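You operate a simulated robot arm through the tools that you are given. There is no shell and no other tool.

You are at the controls of a simulated robot arm. One attempt, no reset.

## Task
Sift the flour into the milk, slide the bowl out and whisk it smooth.
Fine: slide it 15 to 22 cm toward the whisk; lay the whisk back where it was; the other mixing bowls stay as they are.

Only the result counts: the job must be done as asked and must still hold three seconds after the hand-in. Knocking over, shifting, dropping, spilling or breaking anything else fails it.

## Robot
A 6-joint arm with a two-finger parallel gripper, fixed in place. Base frame: the origin is on the floor under the middle of its stand, x ahead of it, y to its left, z up; the work surface is at about z = 910. Units: mm, rad, N and s.
With the tool pointing down near the work surface it reaches from about 360 to 760 mm from the base axis. Its first joint turns from -1.152 to 1.152 rad. Payload 2.45 kg.
The TCP is the grasp point between the finger pads, 24 mm short of the fingertips. In the tool frame z runs along the fingers and y along their closing line. Largest opening 68 mm; finger width 17, thickness 10; the body of the gripper, 40 by 70 mm, starts 41 mm behind the TCP.
Orientation is that of the tool frame in the base frame, as [roll, pitch, yaw] about the fixed x, y, z axes, in that order (R = Rz(yaw) Ry(pitch) Rx(roll)). With the fingers straight down and closing along the base's y, the tool's x points along the base's -x, its y along +y and its z along -z.

## Interface
- The arm moves only by the tool servo_tool. Its argument "plan" is one flat list of numbers, 7 for each row, row after row: the turn, a rotation vector about the tool's x, y, z in units of 180 degrees (1.0 is 180 degrees), then the shift along the tool's x, y, z in units of 500 mm (1.0 is 500 mm), then the closure, from 0 (fully open) to 1 (shut). In form: [ax, ay, az, tx, ty, tz, jaw, ax, ay, az, tx, ty, tz, jaw, ...]. A call has 1 to 20 rows; each row is the pose to reach, as a shift and turn from the pose commanded when the call began, along the tool's axes at that moment. A call with a number of a shift or a turn outside -1 to 1 is refused whole. Rows are played at 5 a second. More than 50 mm and 0.15 rad between two rows, or a gripper value outside its range, and nothing of the call is played. A pose out of reach is approached as far as the arm can. The call stops where the force on the tool passes 40 N (or 10 N more than at its start, if that is more) or the arm is blocked; 0.2 s more then pass. Each finger travels about 108 mm/s and halts on what it meets, pressing with about 39 N; the grip force reading is that of the motor and also rises with nothing between the fingers. The clock runs only during rows and for 0.2 s after the last one: add rows that repeat a pose to give the fingers time. The reply holds the time, the measured pose of the TCP, the force on the tool along the base axes, the opening and the grip force, in the units named above and with some noise, with the torque about the TCP (base axes, N m) and any sound that the robot's microphone picked up, and new pictures: "show" is both (left out), scene, wrist or none.
- Cameras (640 x 400 px; columns grow to the right, rows downward): "scene" is fixed at [177.3, 420.3, 1481.1]; the picture's right is [-0.60, -0.80, 0.00], its down [-0.41, 0.31, -0.86] and it looks along [0.69, -0.51, -0.51] (base axes); focal length 214 px, centre (320, 200). "wrist" rides on the gripper at [84, 11, -75] in the tool frame; the picture's right is [-0.13, 0.99, 0.00], its down [-0.60, -0.08, -0.79] and it looks along [-0.79, -0.10, 0.61] (tool axes); focal length 251 px, centre (320, 200). There is no depth. A picture from a camera that has moved, and an enlarged one, comes with that camera's place and axes in the base frame and with its lens. The place of the scene camera against the robot may be out by one fixed shift of up to 18 mm in any direction.
- zoom(camera, box): a new picture of the part [left, top, right, bottom] of that camera's present view, enlarged. The clock stands still meanwhile.
- job_done(): hands the job in; it is judged then, once.

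Places have to be worked out from the pictures, the camera data and where the tool is seen. Open the gripper and draw the arm clear of the work before you hand the job in, unless the task says otherwise.

The tools are called as a command line: name --argument value ..., lists and objects as JSON in quotes. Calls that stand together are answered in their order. servo_tool: Moves the arm, as the interface text tells. Its arguments: {"type":"object","properties":{"plan":{"type":"array"},"show":{"type":"string","enum":["both","scene","wrist","none"]}},"required":["plan"]} The other tools are called the same way: zoom (camera, box) takes an enlarged picture of a part of a camera's view; job_done () hands the job in.

At the start:

```text
t: 0.0
position: [419.0, 120.9, 1396.2]
ee_rot: [3.141, 0.0, -3.14]
force: [-0.7, -0.1, 0.3]
moment: [0.0, 0.0, -0.01]
finger_gap: 67.8
grasp_force: 0.0
```

scene: 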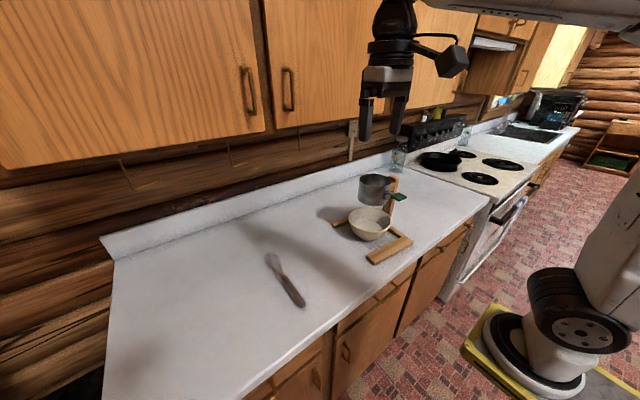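
wrist: 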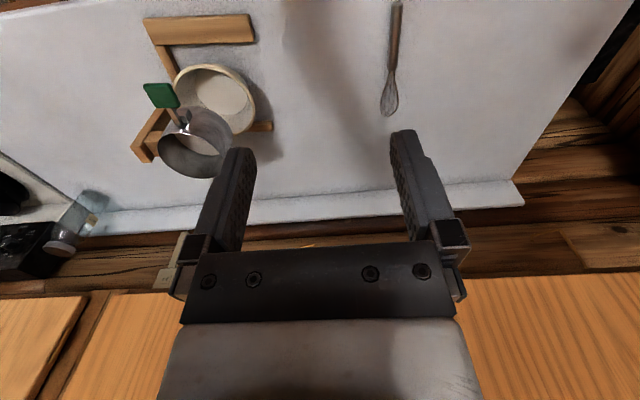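

I see a bowl with a sifter (green handle) mounted above it on a wooden stand, and a whisk lying to the left. I'll zoom in on both views to understand the device before moving.

zoom --camera "scene" --box '[310, 150, 430, 280]'

zoom --camera "wrist" --box '[110, 0, 290, 190]'

zoom --camera "wrist" --box '[330, 0, 450, 130]'

zoom --camera "scene" --box '[240, 230, 340, 320]'

```text
3.08 times, centred on (370, 215) of scene
camera zoom: at [177.3, 420.3, 1481.1], right [-0.6, -0.8, 0.0], down [-0.41, 0.31, -0.86], along [0.69, -0.51, -0.51], focal length 660 px, centre (166, 154)
```

zoom: 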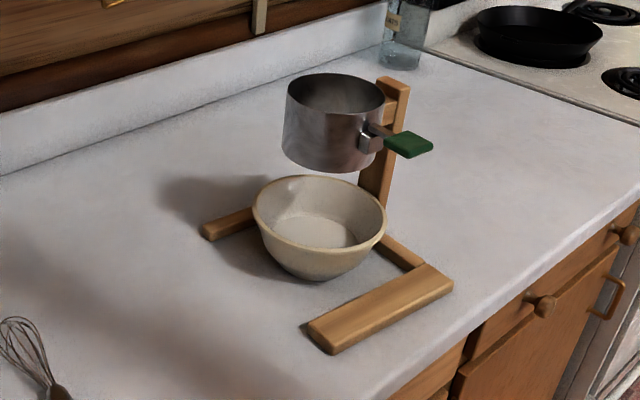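

```text
2.11 times, centred on (200, 95) of wrist
camera zoom: at [335.4, 130.1, 1470.8], right [0.13, 0.99, 0.0], down [0.6, -0.08, 0.79], along [0.79, -0.1, -0.61], focal length 529 px, centre (573, 421)
```

zoom: 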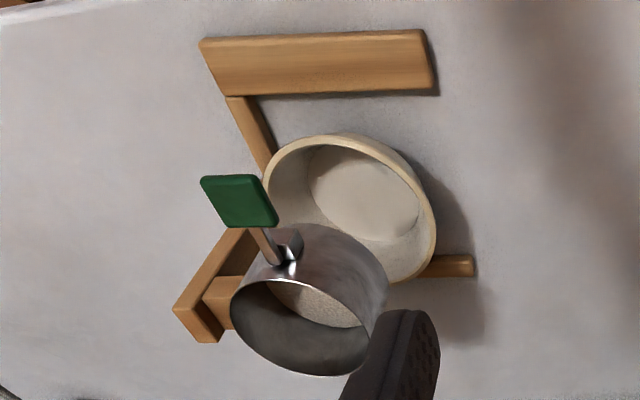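

```text
3.08 times, centred on (390, 65) of wrist
camera zoom: at [335.4, 130.1, 1470.8], right [0.13, 0.99, 0.0], down [0.6, -0.08, 0.79], along [0.79, -0.1, -0.61], focal length 774 px, centre (105, 615)
```

zoom: 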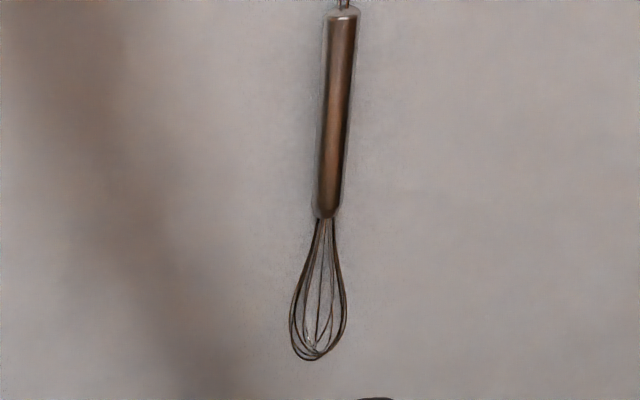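

```text
4.44 times, centred on (290, 275) of scene
camera zoom: at [177.3, 420.3, 1481.1], right [-0.6, -0.8, 0.0], down [-0.41, 0.31, -0.86], along [0.69, -0.51, -0.51], focal length 953 px, centre (453, -133)
```

zoom: 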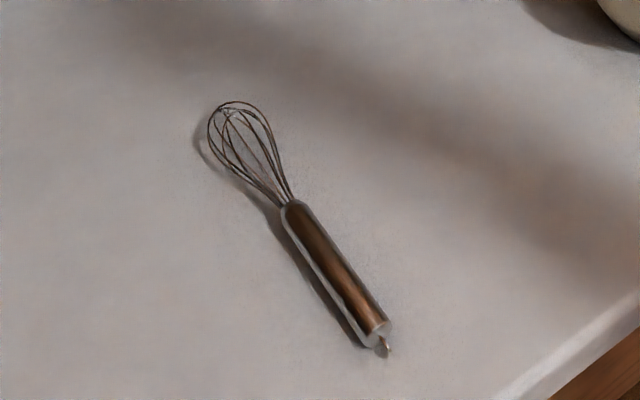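

The sifter cup hangs on a post over the bowl, its green lever facing the robot. The stand is a U open toward +y (the whisk), and the whisk lies along x at about y=250. I'll move the wrist camera over to about (400,-100,1300) for a closer look.

servo_tool --plan '[0, 0, 0, 0.0063, -0.0737, 0.032, 0, 0, 0, 0, 0.0127, -0.1473, 0.064, 0, 0, 0, 0, 0.019, -0.221, 0.096, 0, 0, 0, 0, 0.0253, -0.2947, 0.128, 0, 0, 0, 0, 0.0317, -0.3683, 0.16, 0, 0, 0, 0, 0.038, -0.442, 0.192, 0]' --show "both"

```text
t: 1.4
position: [399.2, -102.6, 1302.7]
ee_rot: [-3.141, -0.001, 3.141]
force: [0.4, -0.1, -0.6]
moment: [0.04, -0.02, 0.0]
finger_gap: 67.9
grasp_force: 0.0
camera wrist: at [315.3, -92.2, 1376.5], right [0.13, 0.99, 0.0], down [0.6, -0.08, 0.79], along [0.79, -0.1, -0.61], focal length 251 px, centre (320, 200)
```

scene: 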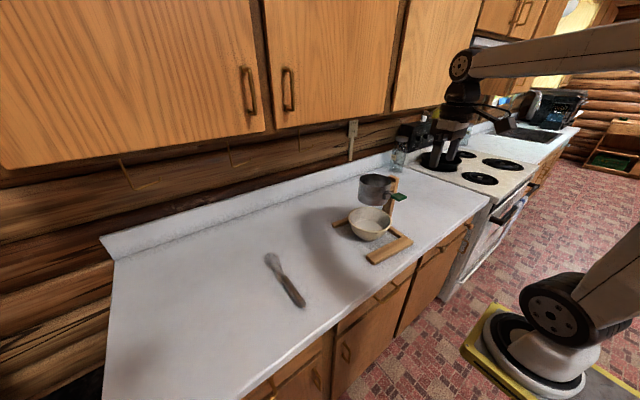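
wrist: 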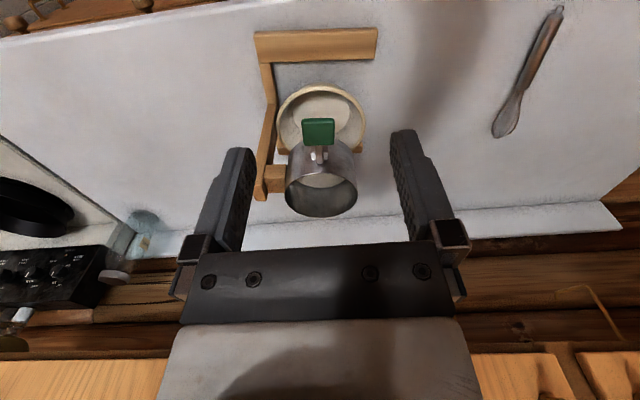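

zoom --camera "wrist" --box '[240, 10, 400, 230]'

zoom --camera "wrist" --box '[280, 100, 370, 160]'

```text
1.82 times, centred on (320, 120) of wrist
camera zoom: at [315.3, -92.2, 1376.5], right [0.13, 0.99, 0.0], down [0.6, -0.08, 0.79], along [0.79, -0.1, -0.61], focal length 457 px, centre (320, 346)
```

zoom: 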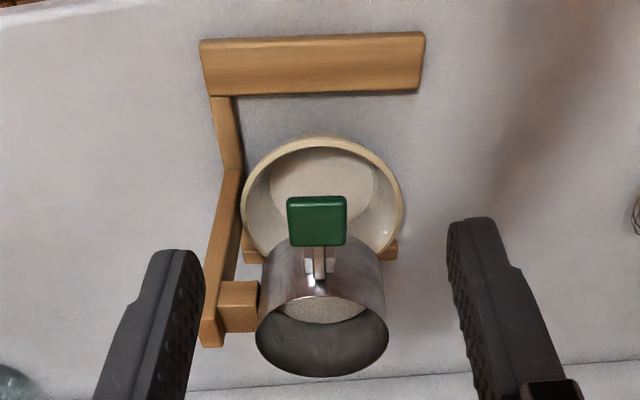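

```text
6.67 times, centred on (325, 130) of wrist
camera zoom: at [315.3, -92.2, 1376.5], right [0.13, 0.99, 0.0], down [0.6, -0.08, 0.79], along [0.79, -0.1, -0.61], focal length 1676 px, centre (287, 667)
```

zoom: 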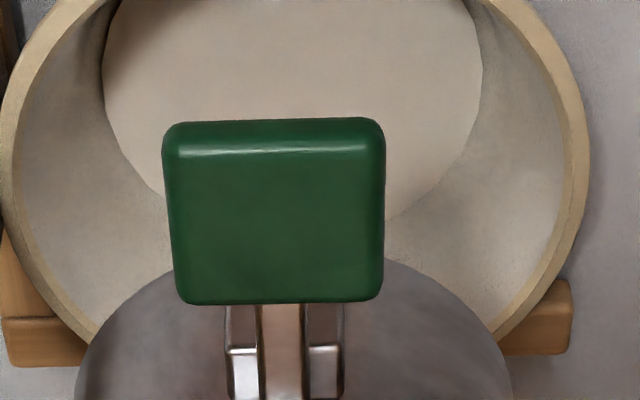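

The pad is a lever end hinged in a clevis on the cup's near side. Triangulating gives pad centre ≈ (499,-117,1135), cup rim centre ≈ (603,-127,1144) and bowl rim ≈ (594,-125,980). I'll zoom the scene view to see the lever from the side.

zoom --camera "scene" --box '[350, 165, 420, 215]'

zoom --camera "wrist" --box '[280, 140, 370, 220]'

```text
8.00 times, centred on (385, 190) of scene
camera zoom: at [177.3, 420.3, 1481.1], right [-0.6, -0.8, 0.0], down [-0.41, 0.31, -0.86], along [0.69, -0.51, -0.51], focal length 1716 px, centre (-200, 280)
```

zoom: 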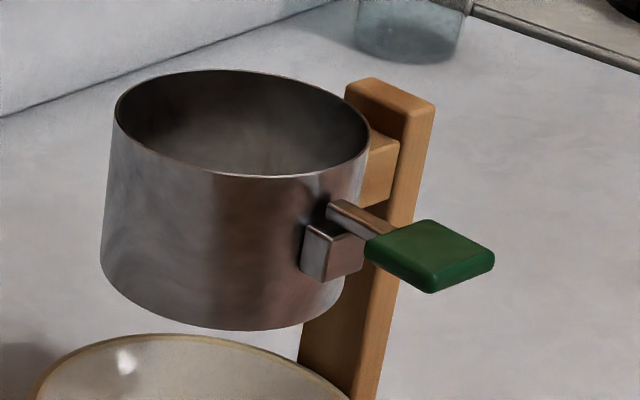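

```text
5.00 times, centred on (325, 180) of wrist
camera zoom: at [315.3, -92.2, 1376.5], right [0.13, 0.99, 0.0], down [0.6, -0.08, 0.79], along [0.79, -0.1, -0.61], focal length 1257 px, centre (295, 300)
```

zoom: 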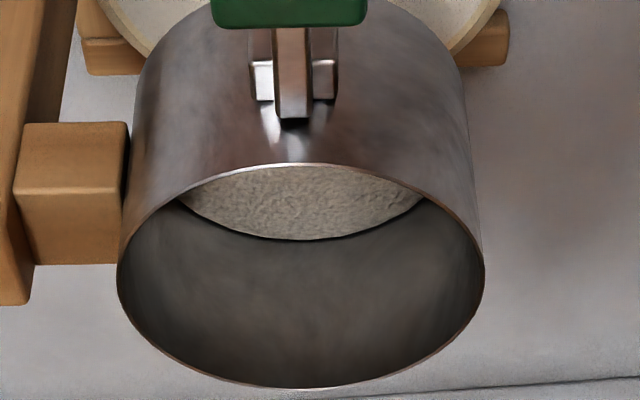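

The rod sits over a bracket block, so this looks like a press-down lever. I'll close the fingers and hover above the pad at about (492,-117,1185), with fingertips around z 1161, and look before pressing.

servo_tool --plan '[0, 0, 0, -0.0368, -0.006, 0.0468, 0.5, 0, 0, 0, -0.0736, -0.012, 0.0936, 1, 0, 0, 0, -0.1104, -0.018, 0.1404, 1, 0, 0, 0, -0.1472, -0.024, 0.1872, 1, 0, 0, 0, -0.184, -0.03, 0.234, 1, 0, 0, 0, -0.184, -0.03, 0.234, 1]' --show "both"

```text
t: 2.8
position: [492.8, -119.1, 1184.6]
ee_rot: [3.141, -0.001, -3.141]
force: [-0.7, 0.1, 0.4]
moment: [0.01, 0.0, 0.0]
finger_gap: 0.0
grasp_force: 23.1
camera wrist: at [408.8, -108.5, 1259.0], right [0.13, 0.99, 0.0], down [0.6, -0.08, 0.79], along [0.79, -0.1, -0.61], focal length 251 px, centre (320, 200)
```

scene: 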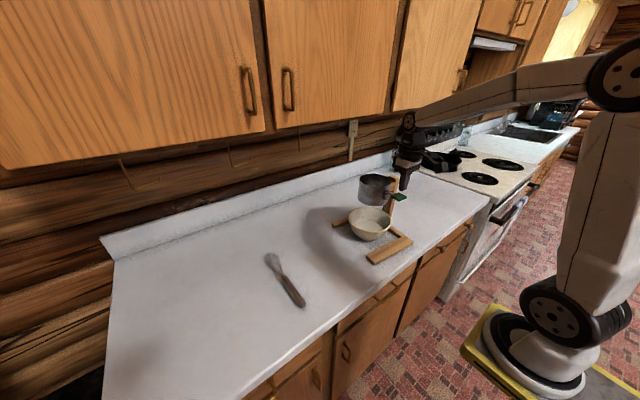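
wrist: 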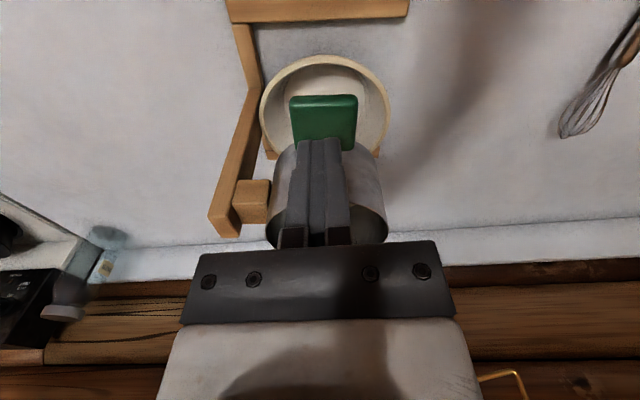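

Fingers are closed just above the pad, which I judge to be at z≈1135 and y≈-117. I'll descend gently in small steps and watch the force and sound.

servo_tool --plan '[0, 0, 0, 0, 0.003, 0.02, 1, 0, 0, 0, 0, 0.003, 0.04, 1, 0, 0, 0, 0, 0.003, 0.05, 1, 0, 0, 0, 0, 0.003, 0.056, 1, 0, 0, 0, 0, 0.003, 0.062, 1, 0, 0, 0, 0, 0.003, 0.068, 1, 0, 0, 0, 0, 0.003, 0.074, 1, 0, 0, 0, 0, 0.003, 0.08, 1]' --show "both"

```text
t: 4.6
position: [492.2, -114.8, 1144.0]
ee_rot: [3.142, 0.0, -3.141]
force: [-0.6, -0.5, 1.1]
moment: [-0.03, -0.01, 0.02]
finger_gap: 0.0
grasp_force: 23.0
camera wrist: at [409.2, -105.1, 1218.4], right [0.13, 0.99, 0.0], down [0.6, -0.08, 0.79], along [0.79, -0.1, -0.61], focal length 251 px, centre (320, 200)
```

scene: 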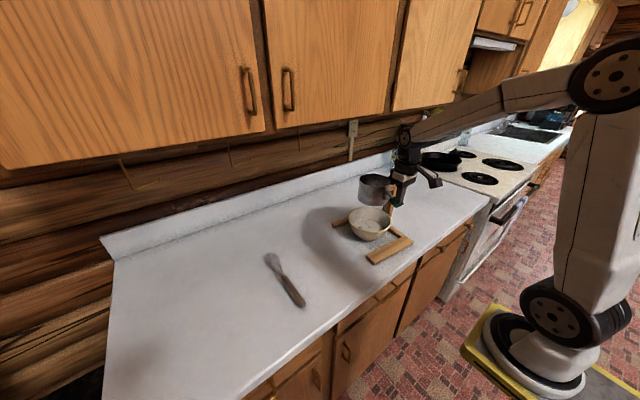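
wrist: 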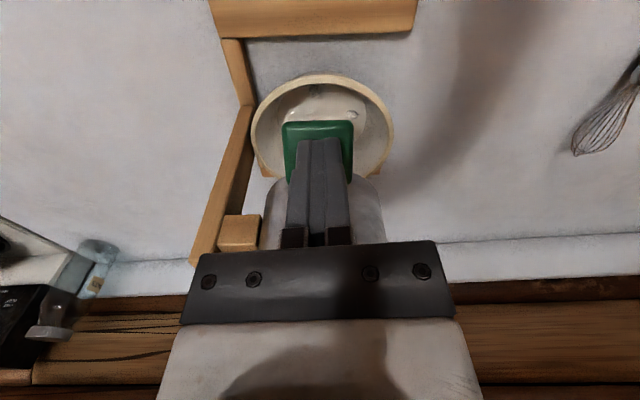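

The force is still near zero with the tip at about z 1120, and something seems to have changed in the bowl. I'll zoom in to see whether the lever has moved.

zoom --camera "scene" --box '[340, 160, 430, 250]'

zoom --camera "wrist" --box '[240, 60, 400, 190]'

```text
4.44 times, centred on (385, 205) of scene
camera zoom: at [177.3, 420.3, 1481.1], right [-0.6, -0.8, 0.0], down [-0.41, 0.31, -0.86], along [0.69, -0.51, -0.51], focal length 953 px, centre (31, 178)
```

zoom: 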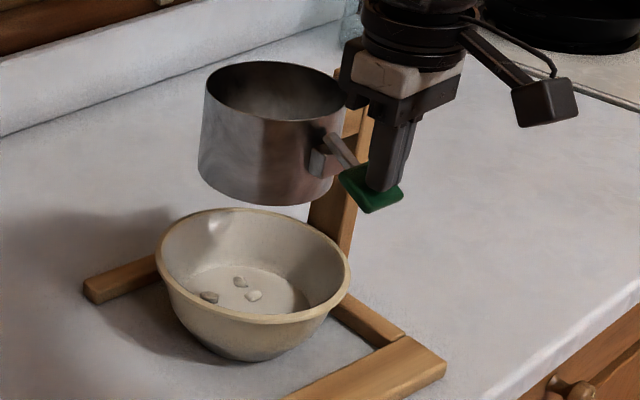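

```text
3.08 times, centred on (320, 125) of wrist
camera zoom: at [409.2, -105.1, 1218.4], right [0.13, 0.99, 0.0], down [0.6, -0.08, 0.79], along [0.79, -0.1, -0.61], focal length 774 px, centre (320, 431)
```

zoom: 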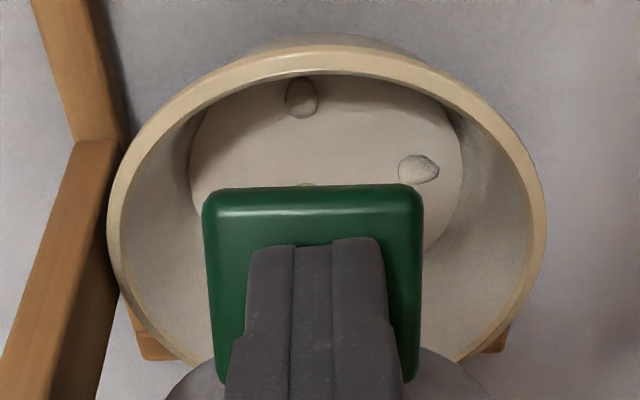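

Pressing the pad lowered the lever and flour lumps dropped into the milk, so it is a press lever with light resistance. I'll push further down to find the end of travel.

servo_tool --plan '[0, 0, 0, 0, 0, 0.006, 1, 0, 0, 0, 0, 0, 0.012, 1, 0, 0, 0, 0, 0, 0.018, 1, 0, 0, 0, 0, 0, 0.024, 1]' --show "wrist"

```text
t: 5.5
position: [493.8, -113.9, 1137.8]
ee_rot: [-3.141, 0.006, 3.141]
force: [-11.3, 4.0, 13.7]
moment: [0.1, 0.15, -0.01]
finger_gap: 0.0
grasp_force: 23.6
stopped in row 4: the force on the tool passed its limit at 44 N (the readings are from after the stop); the commanded pose is now the measured one
camera wrist: at [408.9, -104.4, 1212.8], right [0.13, 0.99, 0.0], down [0.6, -0.08, 0.8], along [0.79, -0.1, -0.6], focal length 251 px, centre (320, 200)
```

wrist: 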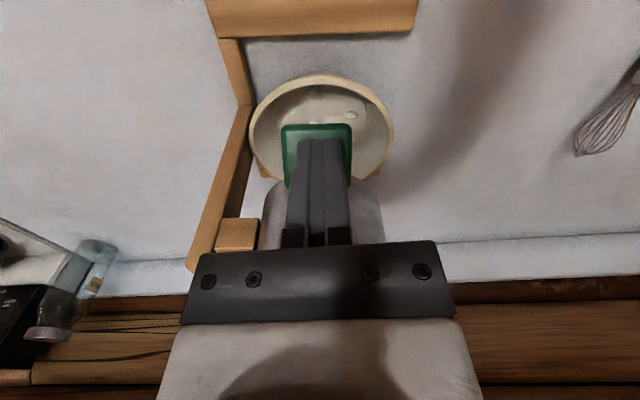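

The end stop is at TCP z≈1138. I'll raise the tool fully to let the lever return and see whether it springs back.

servo_tool --plan '[0, 0, 0, 0, 0, -0.02, 1, 0, 0, 0, 0, 0, -0.05, 1, 0, 0, 0, 0, 0, -0.08, 1, 0, 0, 0, 0, 0, -0.08, 1]' --show "both"

zoom --camera "scene" --box '[340, 160, 430, 250]'

zoom --camera "wrist" --box '[240, 60, 400, 190]'

```text
t: 6.5
position: [493.7, -114.5, 1178.6]
ee_rot: [3.142, 0.008, -3.141]
force: [0.3, 0.0, -1.0]
moment: [0.01, 0.01, 0.0]
finger_gap: 0.0
grasp_force: 24.1
camera wrist: at [409.3, -104.9, 1251.3], right [0.13, 0.99, 0.0], down [0.6, -0.08, 0.8], along [0.79, -0.1, -0.6], focal length 251 px, centre (320, 200)
```

scene: 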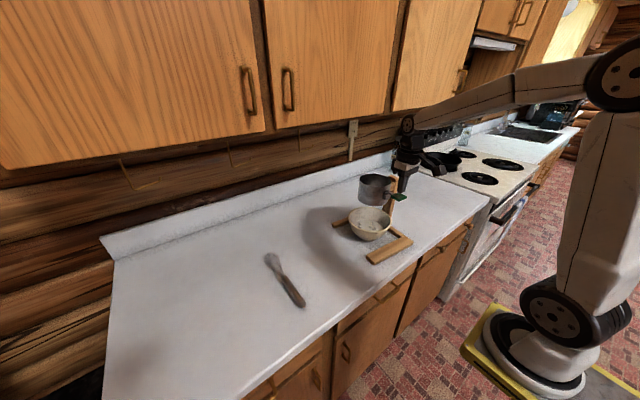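
wrist: 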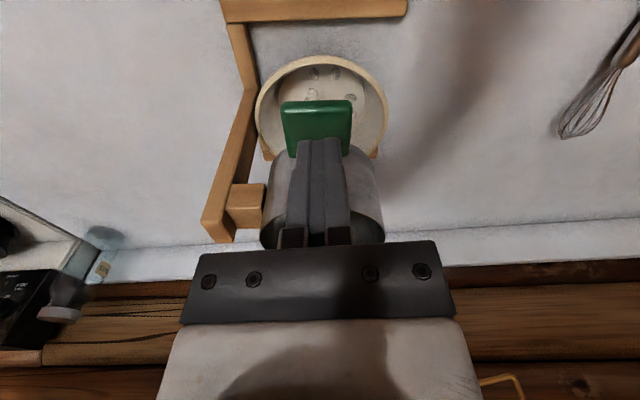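

```text
4.44 times, centred on (385, 205) of scene
camera zoom: at [177.3, 420.3, 1481.1], right [-0.6, -0.8, 0.0], down [-0.41, 0.31, -0.86], along [0.69, -0.51, -0.51], focal length 953 px, centre (31, 178)
```

zoom: 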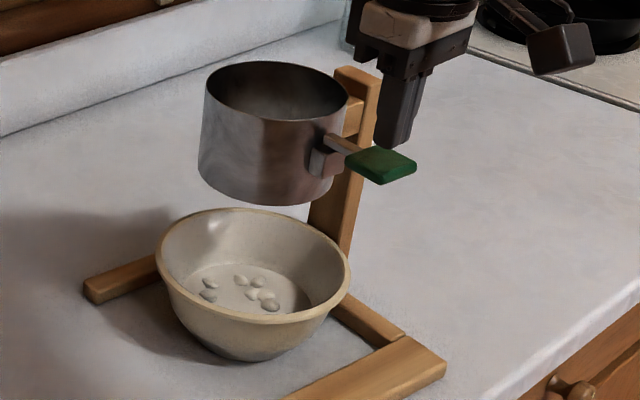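

```text
3.08 times, centred on (320, 125) of wrist
camera zoom: at [409.3, -104.9, 1251.3], right [0.13, 0.99, 0.0], down [0.6, -0.08, 0.8], along [0.79, -0.1, -0.6], focal length 774 px, centre (320, 431)
```

zoom: 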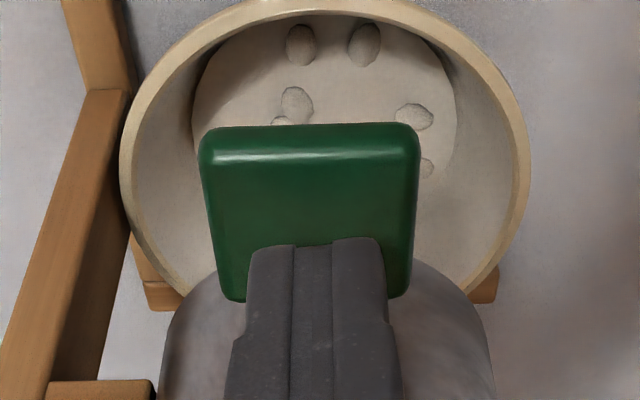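

The lever springs back and there are now about 6 lumps, so each stroke sifts a portion. I'll pump three full strokes, stopping just short of the hard stop.

servo_tool --plan '[0, 0, 0, 0, 0, 0.04, 1, 0, 0, 0, 0, 0, 0.072, 1, 0, 0, 0, 0, 0, 0.074, 1, 0, 0, 0, 0, 0, 0.03, 1, 0, 0, 0, 0, 0, 0.0, 1, 0, 0, 0, 0, 0, 0.04, 1, 0, 0, 0, 0, 0, 0.072, 1, 0, 0, 0, 0, 0, 0.074, 1, 0, 0, 0, 0, 0, 0.03, 1, 0, 0, 0, 0, 0, 0.0, 1, 0, 0, 0, 0, 0, 0.04, 1, 0, 0, 0, 0, 0, 0.072, 1, 0, 0, 0, 0, 0, 0.074, 1, 0, 0, 0, 0, 0, 0.03, 1, 0, 0, 0, 0, 0, 0.0, 1]' --show "both"

zoom --camera "scene" --box '[340, 160, 430, 250]'

zoom --camera "wrist" --box '[240, 60, 400, 190]'

```text
t: 9.7
position: [494.7, -114.1, 1178.0]
ee_rot: [3.141, 0.008, 3.14]
force: [-0.5, -0.2, -0.8]
moment: [0.01, 0.0, -0.03]
finger_gap: 0.1
grasp_force: 22.9
camera wrist: at [411.2, -104.5, 1253.1], right [0.13, 0.99, 0.0], down [0.6, -0.08, 0.8], along [0.79, -0.1, -0.6], focal length 251 px, centre (320, 200)
```

scene: 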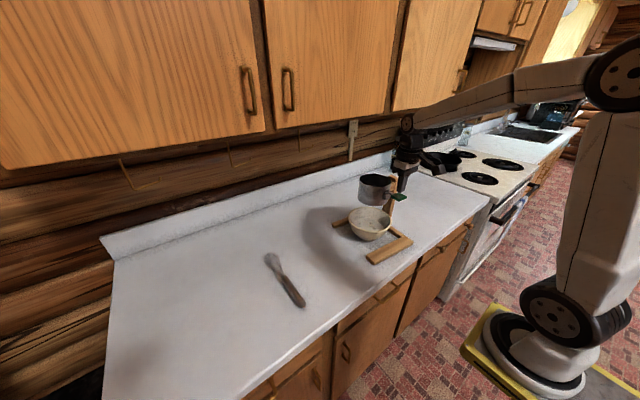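
wrist: 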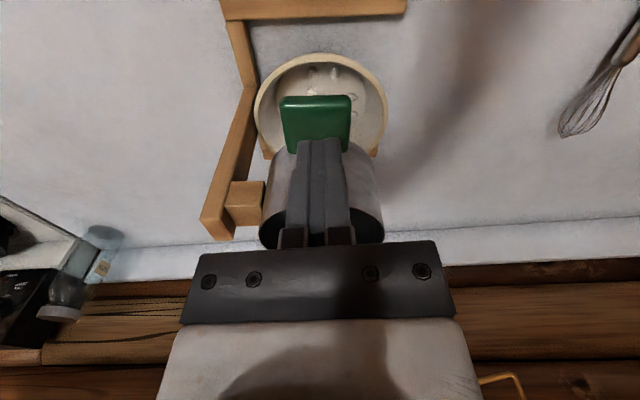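

```text
4.44 times, centred on (385, 205) of scene
camera zoom: at [177.3, 420.3, 1481.1], right [-0.6, -0.8, 0.0], down [-0.41, 0.31, -0.86], along [0.69, -0.51, -0.51], focal length 953 px, centre (31, 178)
```

zoom: 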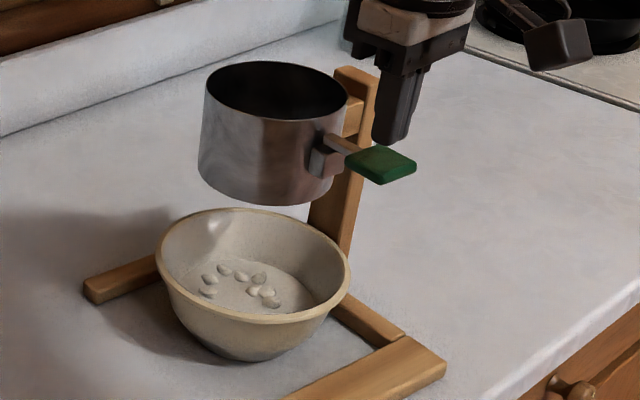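

```text
3.08 times, centred on (320, 125) of wrist
camera zoom: at [411.2, -104.5, 1253.1], right [0.13, 0.99, 0.0], down [0.6, -0.08, 0.8], along [0.79, -0.1, -0.6], focal length 774 px, centre (320, 431)
```

zoom: 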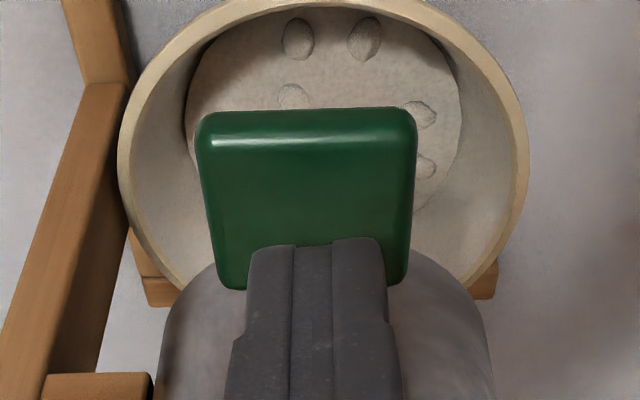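

Lumps increased to about 9 and the cup interior looks darker. I'll do three more strokes and then rise and back off to look into the cup.

servo_tool --plan '[0, 0, 0, 0, 0, 0.04, 1, 0, 0, 0, 0, 0, 0.072, 1, 0, 0, 0, 0, 0, 0.074, 1, 0, 0, 0, 0, 0, 0.03, 1, 0, 0, 0, 0, 0, 0.0, 1, 0, 0, 0, 0, 0, 0.04, 1, 0, 0, 0, 0, 0, 0.072, 1, 0, 0, 0, 0, 0, 0.074, 1, 0, 0, 0, 0, 0, 0.03, 1, 0, 0, 0, 0, 0, 0.0, 1, 0, 0, 0, 0, 0, 0.04, 1, 0, 0, 0, 0, 0, 0.072, 1, 0, 0, 0, 0, 0, 0.074, 1, 0, 0, 0, 0, 0, 0.03, 1, 0, 0, 0, 0, 0, 0.0, 1]' --show "none"

servo_tool --plan '[0, 0, 0, 0.04, 0, -0.06, 1, 0, 0, 0, 0.08, 0, -0.12, 1, 0, 0, 0, 0.12, 0, -0.18, 1, 0, 0, 0, 0.16, 0, -0.24, 1, 0, 0, 0, 0.18, 0, -0.3, 1, 0, 0, 0, 0.18, 0, -0.3, 1]' --show "both"

zoom --camera "wrist" --box '[240, 10, 400, 230]'

zoom --camera "scene" --box '[340, 160, 430, 250]'

```text
t: 12.9
position: [494.6, -114.7, 1176.9]
ee_rot: [-3.14, 0.009, -3.141]
force: [-0.2, 0.5, -0.6]
moment: [0.03, 0.01, 0.01]
finger_gap: 0.2
grasp_force: 24.1
```

```text
t: 14.3
position: [401.5, -114.5, 1326.4]
ee_rot: [-3.141, 0.008, 3.142]
force: [0.7, 1.0, -0.5]
moment: [0.04, 0.01, -0.02]
finger_gap: 0.1
grasp_force: 23.5
camera wrist: at [318.3, -104.2, 1400.3], right [0.13, 0.99, 0.0], down [0.6, -0.08, 0.8], along [0.79, -0.1, -0.6], focal length 251 px, centre (320, 200)
```

scene: 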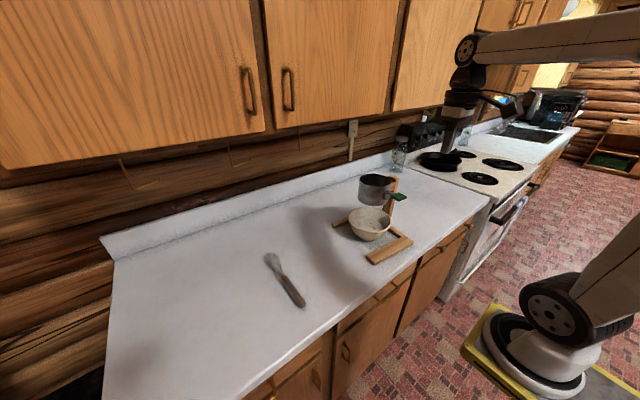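
wrist: 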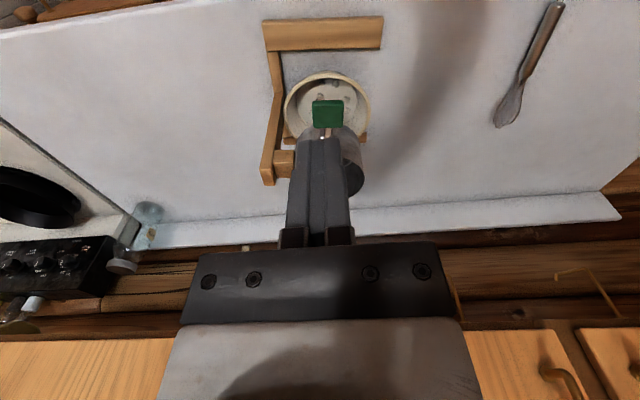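

```text
1.82 times, centred on (320, 120) of wrist
camera zoom: at [318.3, -104.2, 1400.3], right [0.13, 0.99, 0.0], down [0.6, -0.08, 0.8], along [0.79, -0.1, -0.6], focal length 457 px, centre (320, 346)
```

zoom: 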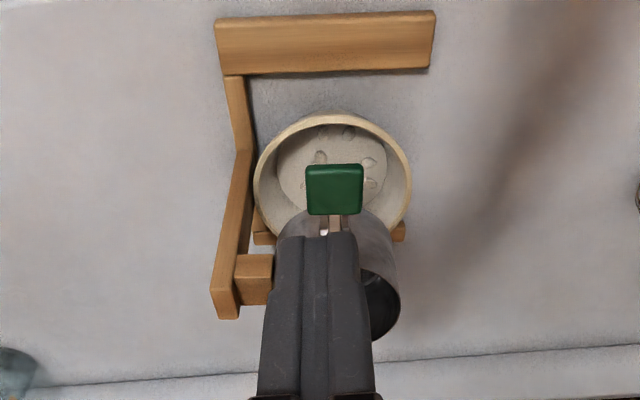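

```text
4.44 times, centred on (385, 205) of scene
camera zoom: at [177.3, 420.3, 1481.1], right [-0.6, -0.8, 0.0], down [-0.41, 0.31, -0.86], along [0.69, -0.51, -0.51], focal length 953 px, centre (31, 178)
```

zoom: 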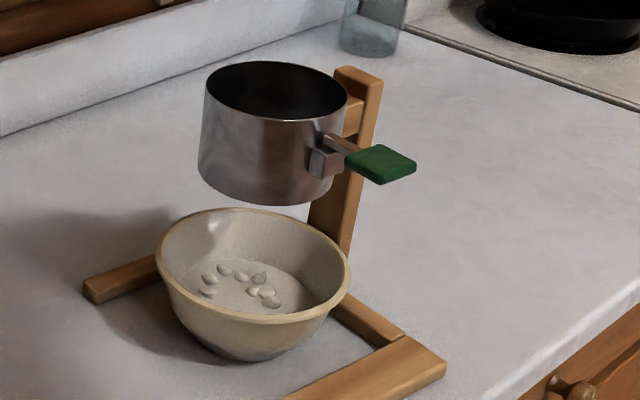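

The lump count didn't change from the last strokes. I'll open the fingers to see into the cup and confirm it is empty.

servo_tool --plan '[0, 0, 0, 0, 0, 0.0, 0.5, 0, 0, 0, 0, 0, 0.0, 0, 0, 0, 0, 0, 0, 0, 0]' --show "wrist"

zoom --camera "wrist" --box '[265, 60, 395, 200]'

```text
t: 15.1
position: [402.0, -114.2, 1325.8]
ee_rot: [3.141, 0.007, -3.141]
force: [-0.5, -0.3, 0.1]
moment: [-0.01, 0.01, 0.03]
finger_gap: 68.0
grasp_force: 0.0
camera wrist: at [318.5, -104.1, 1399.9], right [0.13, 0.99, 0.0], down [0.6, -0.08, 0.8], along [0.79, -0.1, -0.6], focal length 251 px, centre (320, 200)
```

wrist: 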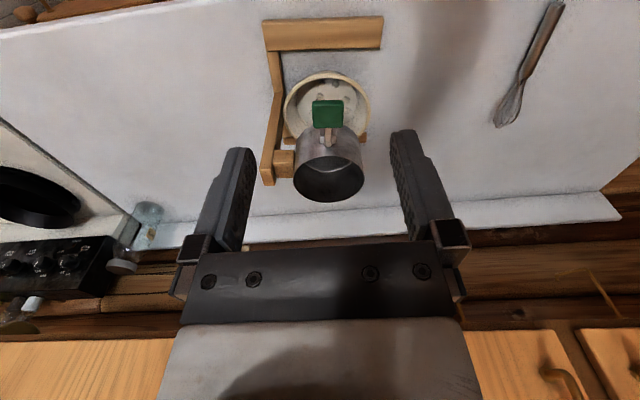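

```text
2.86 times, centred on (330, 130) of wrist
camera zoom: at [318.5, -104.1, 1399.9], right [0.13, 0.99, 0.0], down [0.6, -0.08, 0.8], along [0.79, -0.1, -0.6], focal length 718 px, centre (291, 400)
```

zoom: 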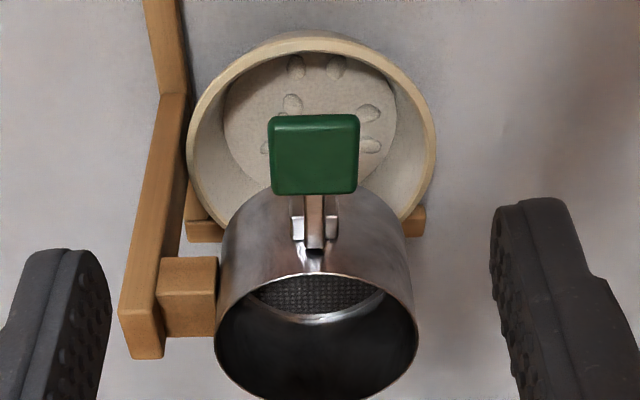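

The sifter mesh is bare, so all the flour is in the milk. The bowl rim is centred ≈ (604,-127,980) with radius ≈83. Next I tilt the tool 25° outward and move to a pre-grasp beside the cup, above the bowl's +y rim at about (604,-1,1085).

servo_tool --plan '[0.033, 0.0006, 0, 0.0004, 0.076, 0.05, 0, 0.066, 0.0012, 0, 0.0008, 0.152, 0.1, 0, 0.1, 0.0018, 0, -0.0149, 0.226, 0.1501, 0, 0.1389, 0.0024, 0, -0.0785, 0.226, 0.2046, 0, 0.1389, 0.0024, 0, -0.144, 0.226, 0.2611, 0, 0.1389, 0.0024, 0, -0.2076, 0.226, 0.3176, 0, 0.1389, 0.0024, 0, -0.2732, 0.226, 0.3721, 0, 0.1389, 0.0024, 0, -0.3368, 0.226, 0.4286, 0, 0.1389, 0.0024, 0, -0.4004, 0.226, 0.485, 0, 0.1389, 0.0024, 0, -0.4004, 0.226, 0.485, 0]' --show "both"

zoom --camera "scene" --box '[330, 140, 450, 270]'

```text
t: 17.3
position: [604.0, -0.6, 1089.5]
ee_rot: [-2.705, 0.001, 3.139]
force: [-0.2, -0.2, 0.7]
moment: [0.0, 0.0, 0.04]
finger_gap: 68.0
grasp_force: 0.0
camera wrist: at [520.1, 41.2, 1152.2], right [0.13, 0.9, -0.42], down [0.6, 0.26, 0.75], along [0.79, -0.35, -0.51], focal length 251 px, centre (320, 200)
```

scene: 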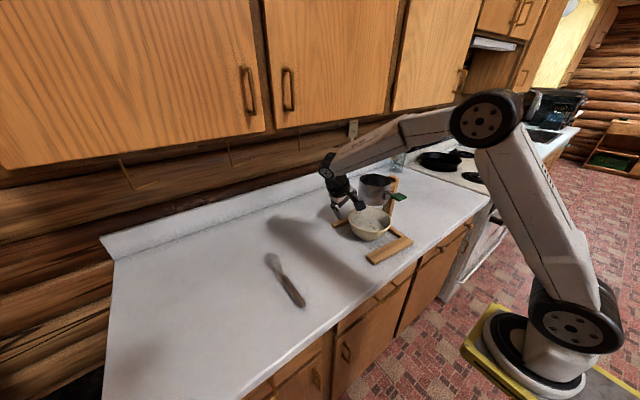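
wrist: 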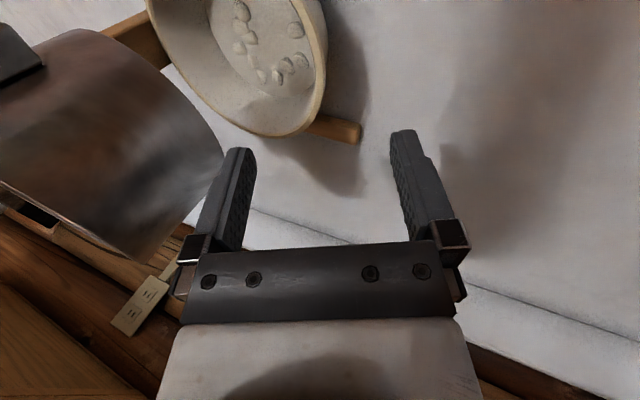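

```text
3.08 times, centred on (390, 205) of scene
camera zoom: at [177.3, 420.3, 1481.1], right [-0.6, -0.8, 0.0], down [-0.41, 0.31, -0.86], along [0.69, -0.51, -0.51], focal length 660 px, centre (105, 185)
```

zoom: 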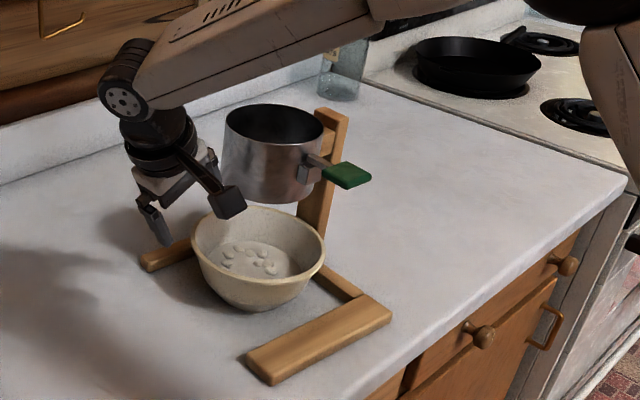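

My predicted rim position matches this view closely, with predicted rim point (328,62) against the observed edge near (327,55). I'll zoom in for precision before descending.

zoom --camera "wrist" --box '[220, 0, 380, 150]'

```text
2.67 times, centred on (300, 75) of wrist
camera zoom: at [520.1, 41.2, 1152.2], right [0.13, 0.9, -0.42], down [0.6, 0.26, 0.75], along [0.79, -0.35, -0.51], focal length 670 px, centre (373, 533)
```

zoom: 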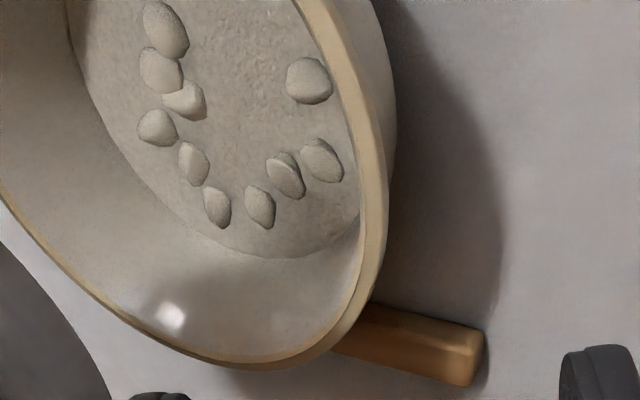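

The rim is within about 3 mm of my estimate, with wall centre ≈ y -49. I'll descend along the tool axis most of the way and check again.

servo_tool --plan '[0, 0, 0, 0, 0, 0.05, 0, 0, 0, 0, 0, 0, 0.1, 0, 0, 0, 0, 0, -0.001, 0.14, 0, 0, 0, 0, 0, -0.001, 0.17, 0, 0, 0, 0, 0, -0.001, 0.17, 0]' --show "both"

zoom --camera "scene" --box '[330, 140, 430, 250]'

zoom --camera "wrist" --box '[200, 50, 440, 220]'

```text
t: 18.5
position: [603.9, -37.3, 1008.1]
ee_rot: [-2.705, 0.002, 3.14]
force: [-0.1, -0.5, 0.4]
moment: [0.01, -0.02, -0.03]
finger_gap: 67.8
grasp_force: 0.0
camera wrist: at [520.9, 4.0, 1070.2], right [0.13, 0.9, -0.42], down [0.6, 0.26, 0.75], along [0.79, -0.35, -0.51], focal length 251 px, centre (320, 200)
```

scene: 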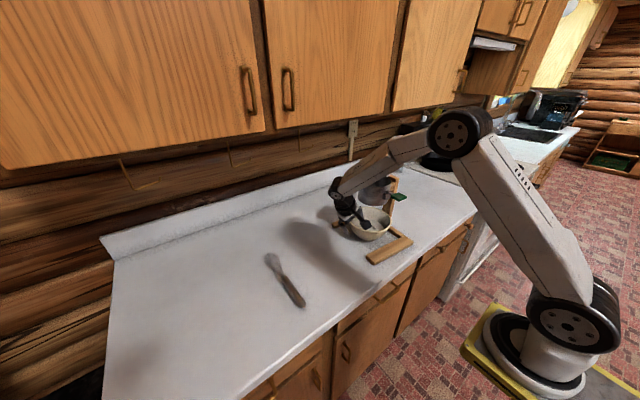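
wrist: 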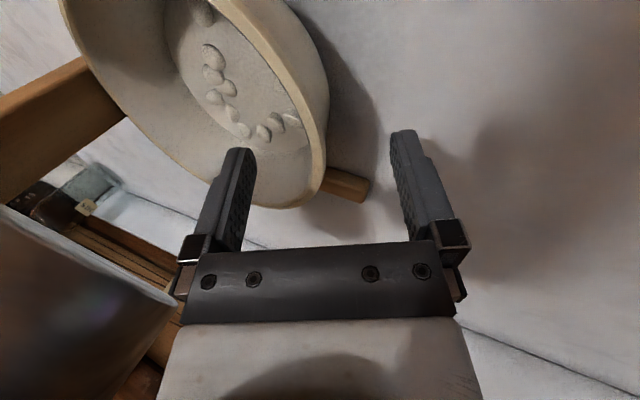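

```text
3.64 times, centred on (380, 195) of scene
camera zoom: at [177.3, 420.3, 1481.1], right [-0.6, -0.8, 0.0], down [-0.41, 0.31, -0.86], along [0.69, -0.51, -0.51], focal length 780 px, centre (102, 218)
```

zoom: 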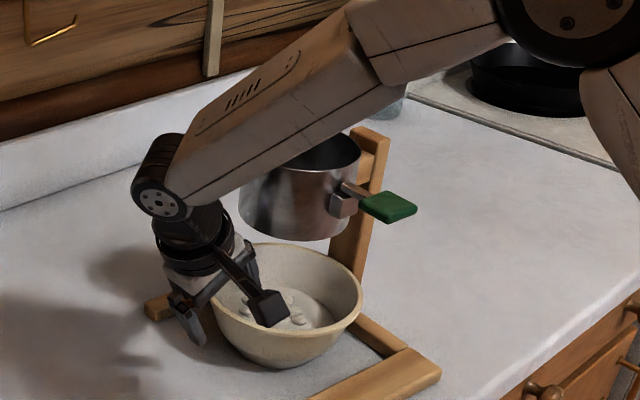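

```text
2.35 times, centred on (320, 135) of wrist
camera zoom: at [520.9, 4.0, 1070.2], right [0.13, 0.9, -0.42], down [0.6, 0.26, 0.75], along [0.79, -0.35, -0.51], focal length 592 px, centre (320, 353)
```

zoom: 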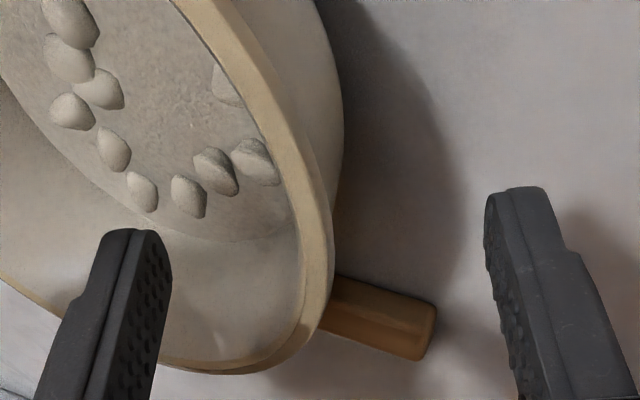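

The rim sits at the mid-line between the fingers. I'll descend 26 mm more to straddle the rim and then close on the wall.

servo_tool --plan '[0, 0, 0, 0, -0.001, 0.026, 0, 0, 0, 0, 0, -0.001, 0.052, 0, 0, 0, 0, 0, -0.001, 0.052, 0, 0, 0, 0, 0, -0.001, 0.052, 0.5, 0, 0, 0, 0, -0.001, 0.052, 1, 0, 0, 0, 0, -0.001, 0.052, 1, 0, 0, 0, 0, -0.001, 0.052, 1]' --show "both"

zoom --camera "scene" --box '[330, 140, 430, 250]'

zoom --camera "wrist" --box '[200, 50, 440, 220]'

```text
t: 20.1
position: [605.2, -48.9, 984.1]
ee_rot: [-2.705, 0.0, 3.141]
force: [-0.7, 2.7, -0.8]
moment: [0.8, -0.02, 0.03]
finger_gap: 10.4
grasp_force: 31.4
camera wrist: at [521.5, -7.1, 1047.6], right [0.13, 0.9, -0.42], down [0.6, 0.26, 0.75], along [0.79, -0.35, -0.51], focal length 251 px, centre (320, 200)
```

scene: 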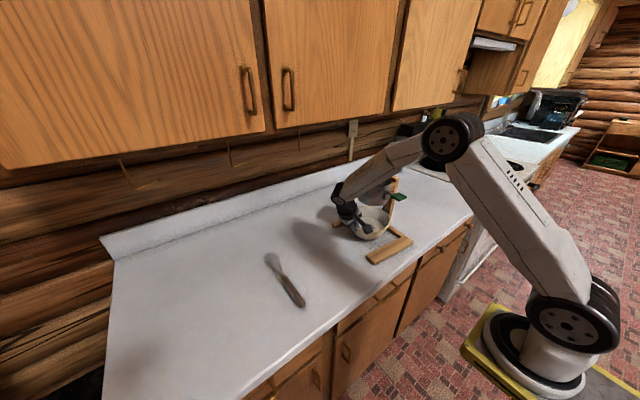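
wrist: 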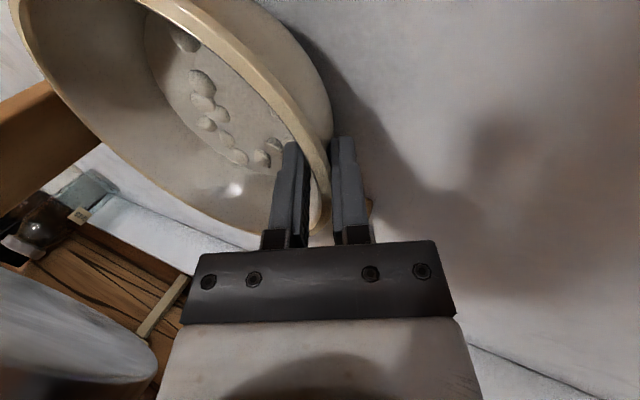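

```text
3.64 times, centred on (380, 195) of scene
camera zoom: at [177.3, 420.4, 1481.1], right [-0.6, -0.8, 0.0], down [-0.41, 0.31, -0.86], along [0.69, -0.51, -0.51], focal length 780 px, centre (102, 218)
```

zoom: 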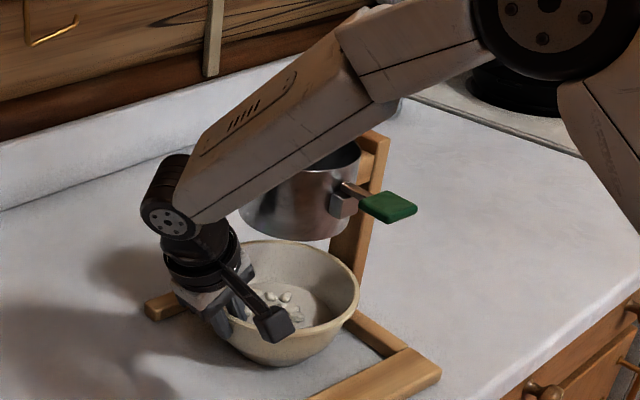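

```text
2.35 times, centred on (320, 135) of wrist
camera zoom: at [521.5, -7.1, 1047.6], right [0.13, 0.9, -0.42], down [0.6, 0.26, 0.75], along [0.79, -0.35, -0.51], focal length 592 px, centre (320, 353)
```

zoom: 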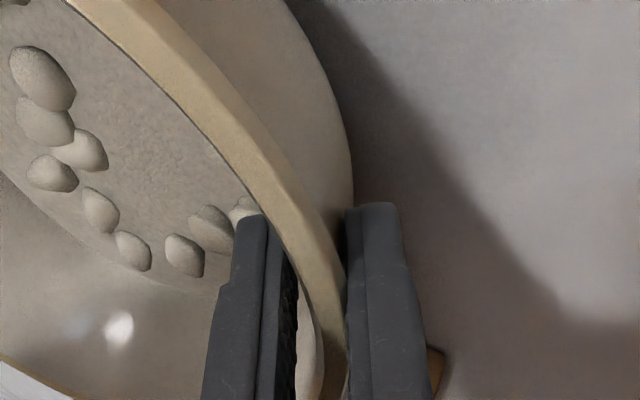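

The rim is gripped with a 10.4 mm gap. I'll slide the bowl straight along +y toward the whisk by 182 mm, with gentle ramps.

servo_tool --plan '[0, 0, 0, 0, 0.00725, -0.00338, 1, 0, 0, 0, 0, 0.02175, -0.01014, 1, 0, 0, 0, 0, 0.0435, -0.02028, 1, 0, 0, 0, 0, 0.06888, -0.03212, 1, 0, 0, 0, 0, 0.09788, -0.04564, 1, 0, 0, 0, 0, 0.12688, -0.05916, 1, 0, 0, 0, 0, 0.15588, -0.07269, 1, 0, 0, 0, 0, 0.18489, -0.08621, 1, 0, 0, 0, 0, 0.21389, -0.09973, 1, 0, 0, 0, 0, 0.24289, -0.11326, 1, 0, 0, 0, 0, 0.27189, -0.12678, 1, 0, 0, 0, 0, 0.29727, -0.13861, 1, 0, 0, 0, 0, 0.31539, -0.14706, 1, 0, 0, 0, 0, 0.32627, -0.15214, 1, 0, 0, 0, 0, 0.32989, -0.15383, 1, 0, 0, 0, 0, 0.32989, -0.15383, 1]' --show "both"

zoom --camera "scene" --box '[280, 160, 430, 290]'

```text
t: 23.5
position: [606.3, 131.4, 986.5]
ee_rot: [-2.705, 0.001, 3.139]
force: [0.0, 0.8, -11.2]
moment: [0.88, -0.01, -0.04]
finger_gap: 10.6
grasp_force: 31.5
camera wrist: at [522.5, 172.8, 1047.8], right [0.13, 0.9, -0.42], down [0.6, 0.26, 0.75], along [0.79, -0.35, -0.51], focal length 251 px, centre (320, 200)
```

scene: 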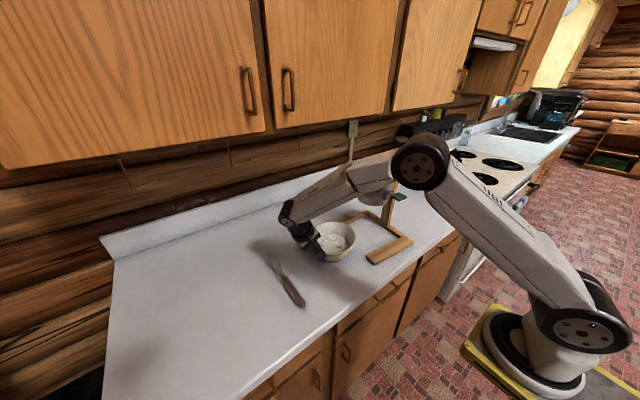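
wrist: 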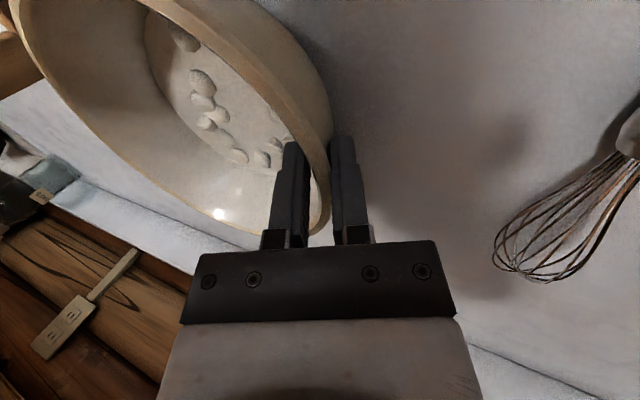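

```text
3.08 times, centred on (355, 225) of scene
camera zoom: at [177.5, 420.3, 1481.1], right [-0.6, -0.8, 0.0], down [-0.41, 0.31, -0.86], along [0.69, -0.51, -0.51], focal length 660 px, centre (212, 123)
```

zoom: 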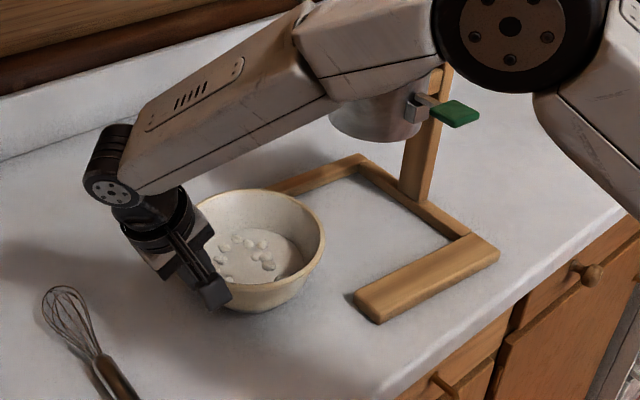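

The bowl moved about 180 mm. The tool is carrying ~11 N and z crept up ~2 mm, so I'll ease it down 2.5 mm to seat the bowl before releasing.

servo_tool --plan '[0, 0, 0, 0, 0.0008, 0.0018, 1, 0, 0, 0, 0, 0.0017, 0.0036, 1, 0, 0, 0, 0, 0.0021, 0.0045, 1, 0, 0, 0, 0, 0.0021, 0.0045, 1]' --show "none"

```text
t: 24.5
position: [606.0, 132.5, 984.5]
ee_rot: [-2.707, 0.003, 3.141]
force: [2.8, 0.7, -2.5]
moment: [0.58, -0.4, 0.1]
finger_gap: 10.3
grasp_force: 30.7
```

The load is down to ~2.5 N, so the bowl is seated. I'll open the fingers and back out along the tool axis.

servo_tool --plan '[0, 0, 0, 0, 0, 0, 0.7, 0, 0, 0, 0, 0, 0, 0.4, 0, 0, 0, 0, 0, 0, 0.3, 0, 0, 0, 0, 0, -0.03, 0.3, 0, 0, 0, 0, 0, -0.08, 0.3, 0, 0, 0, 0, 0, -0.16, 0.3, 0, 0, 0, 0, 0, -0.24, 0.3, 0, 0, 0, 0, 0, -0.32, 0, 0, 0, 0, 0, 0, -0.32, 0]' --show "both"

zoom --camera "scene" --box '[250, 180, 430, 310]'

```text
t: 26.5
position: [604.7, 200.5, 1126.1]
ee_rot: [-2.704, 0.001, 3.14]
force: [0.3, -0.4, 0.6]
moment: [0.0, -0.01, -0.03]
finger_gap: 68.1
grasp_force: 0.1
camera wrist: at [520.9, 240.7, 1189.7], right [0.13, 0.9, -0.42], down [0.6, 0.26, 0.75], along [0.79, -0.35, -0.51], focal length 251 px, centre (320, 200)
```

scene: 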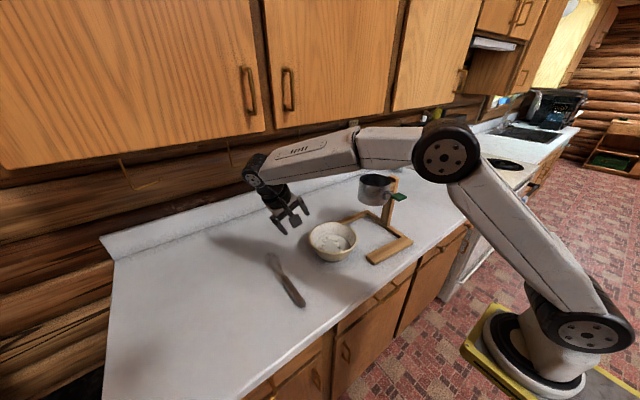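
wrist: 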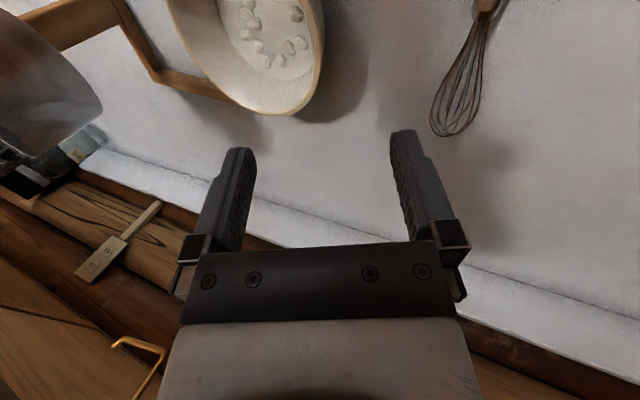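

```text
3.08 times, centred on (340, 245) of scene
camera zoom: at [177.3, 420.3, 1481.1], right [-0.6, -0.8, 0.0], down [-0.41, 0.31, -0.86], along [0.69, -0.51, -0.51], focal length 660 px, centre (258, 62)
```

zoom: 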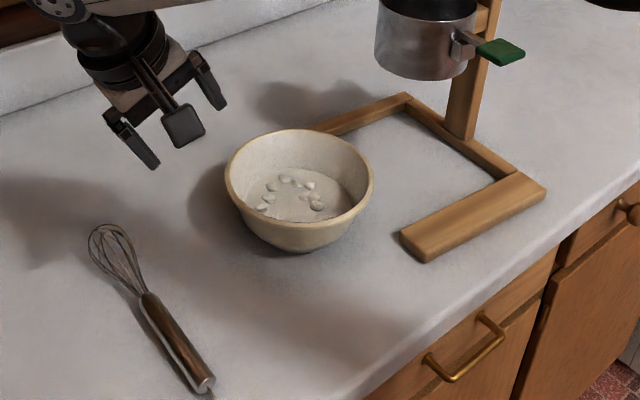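

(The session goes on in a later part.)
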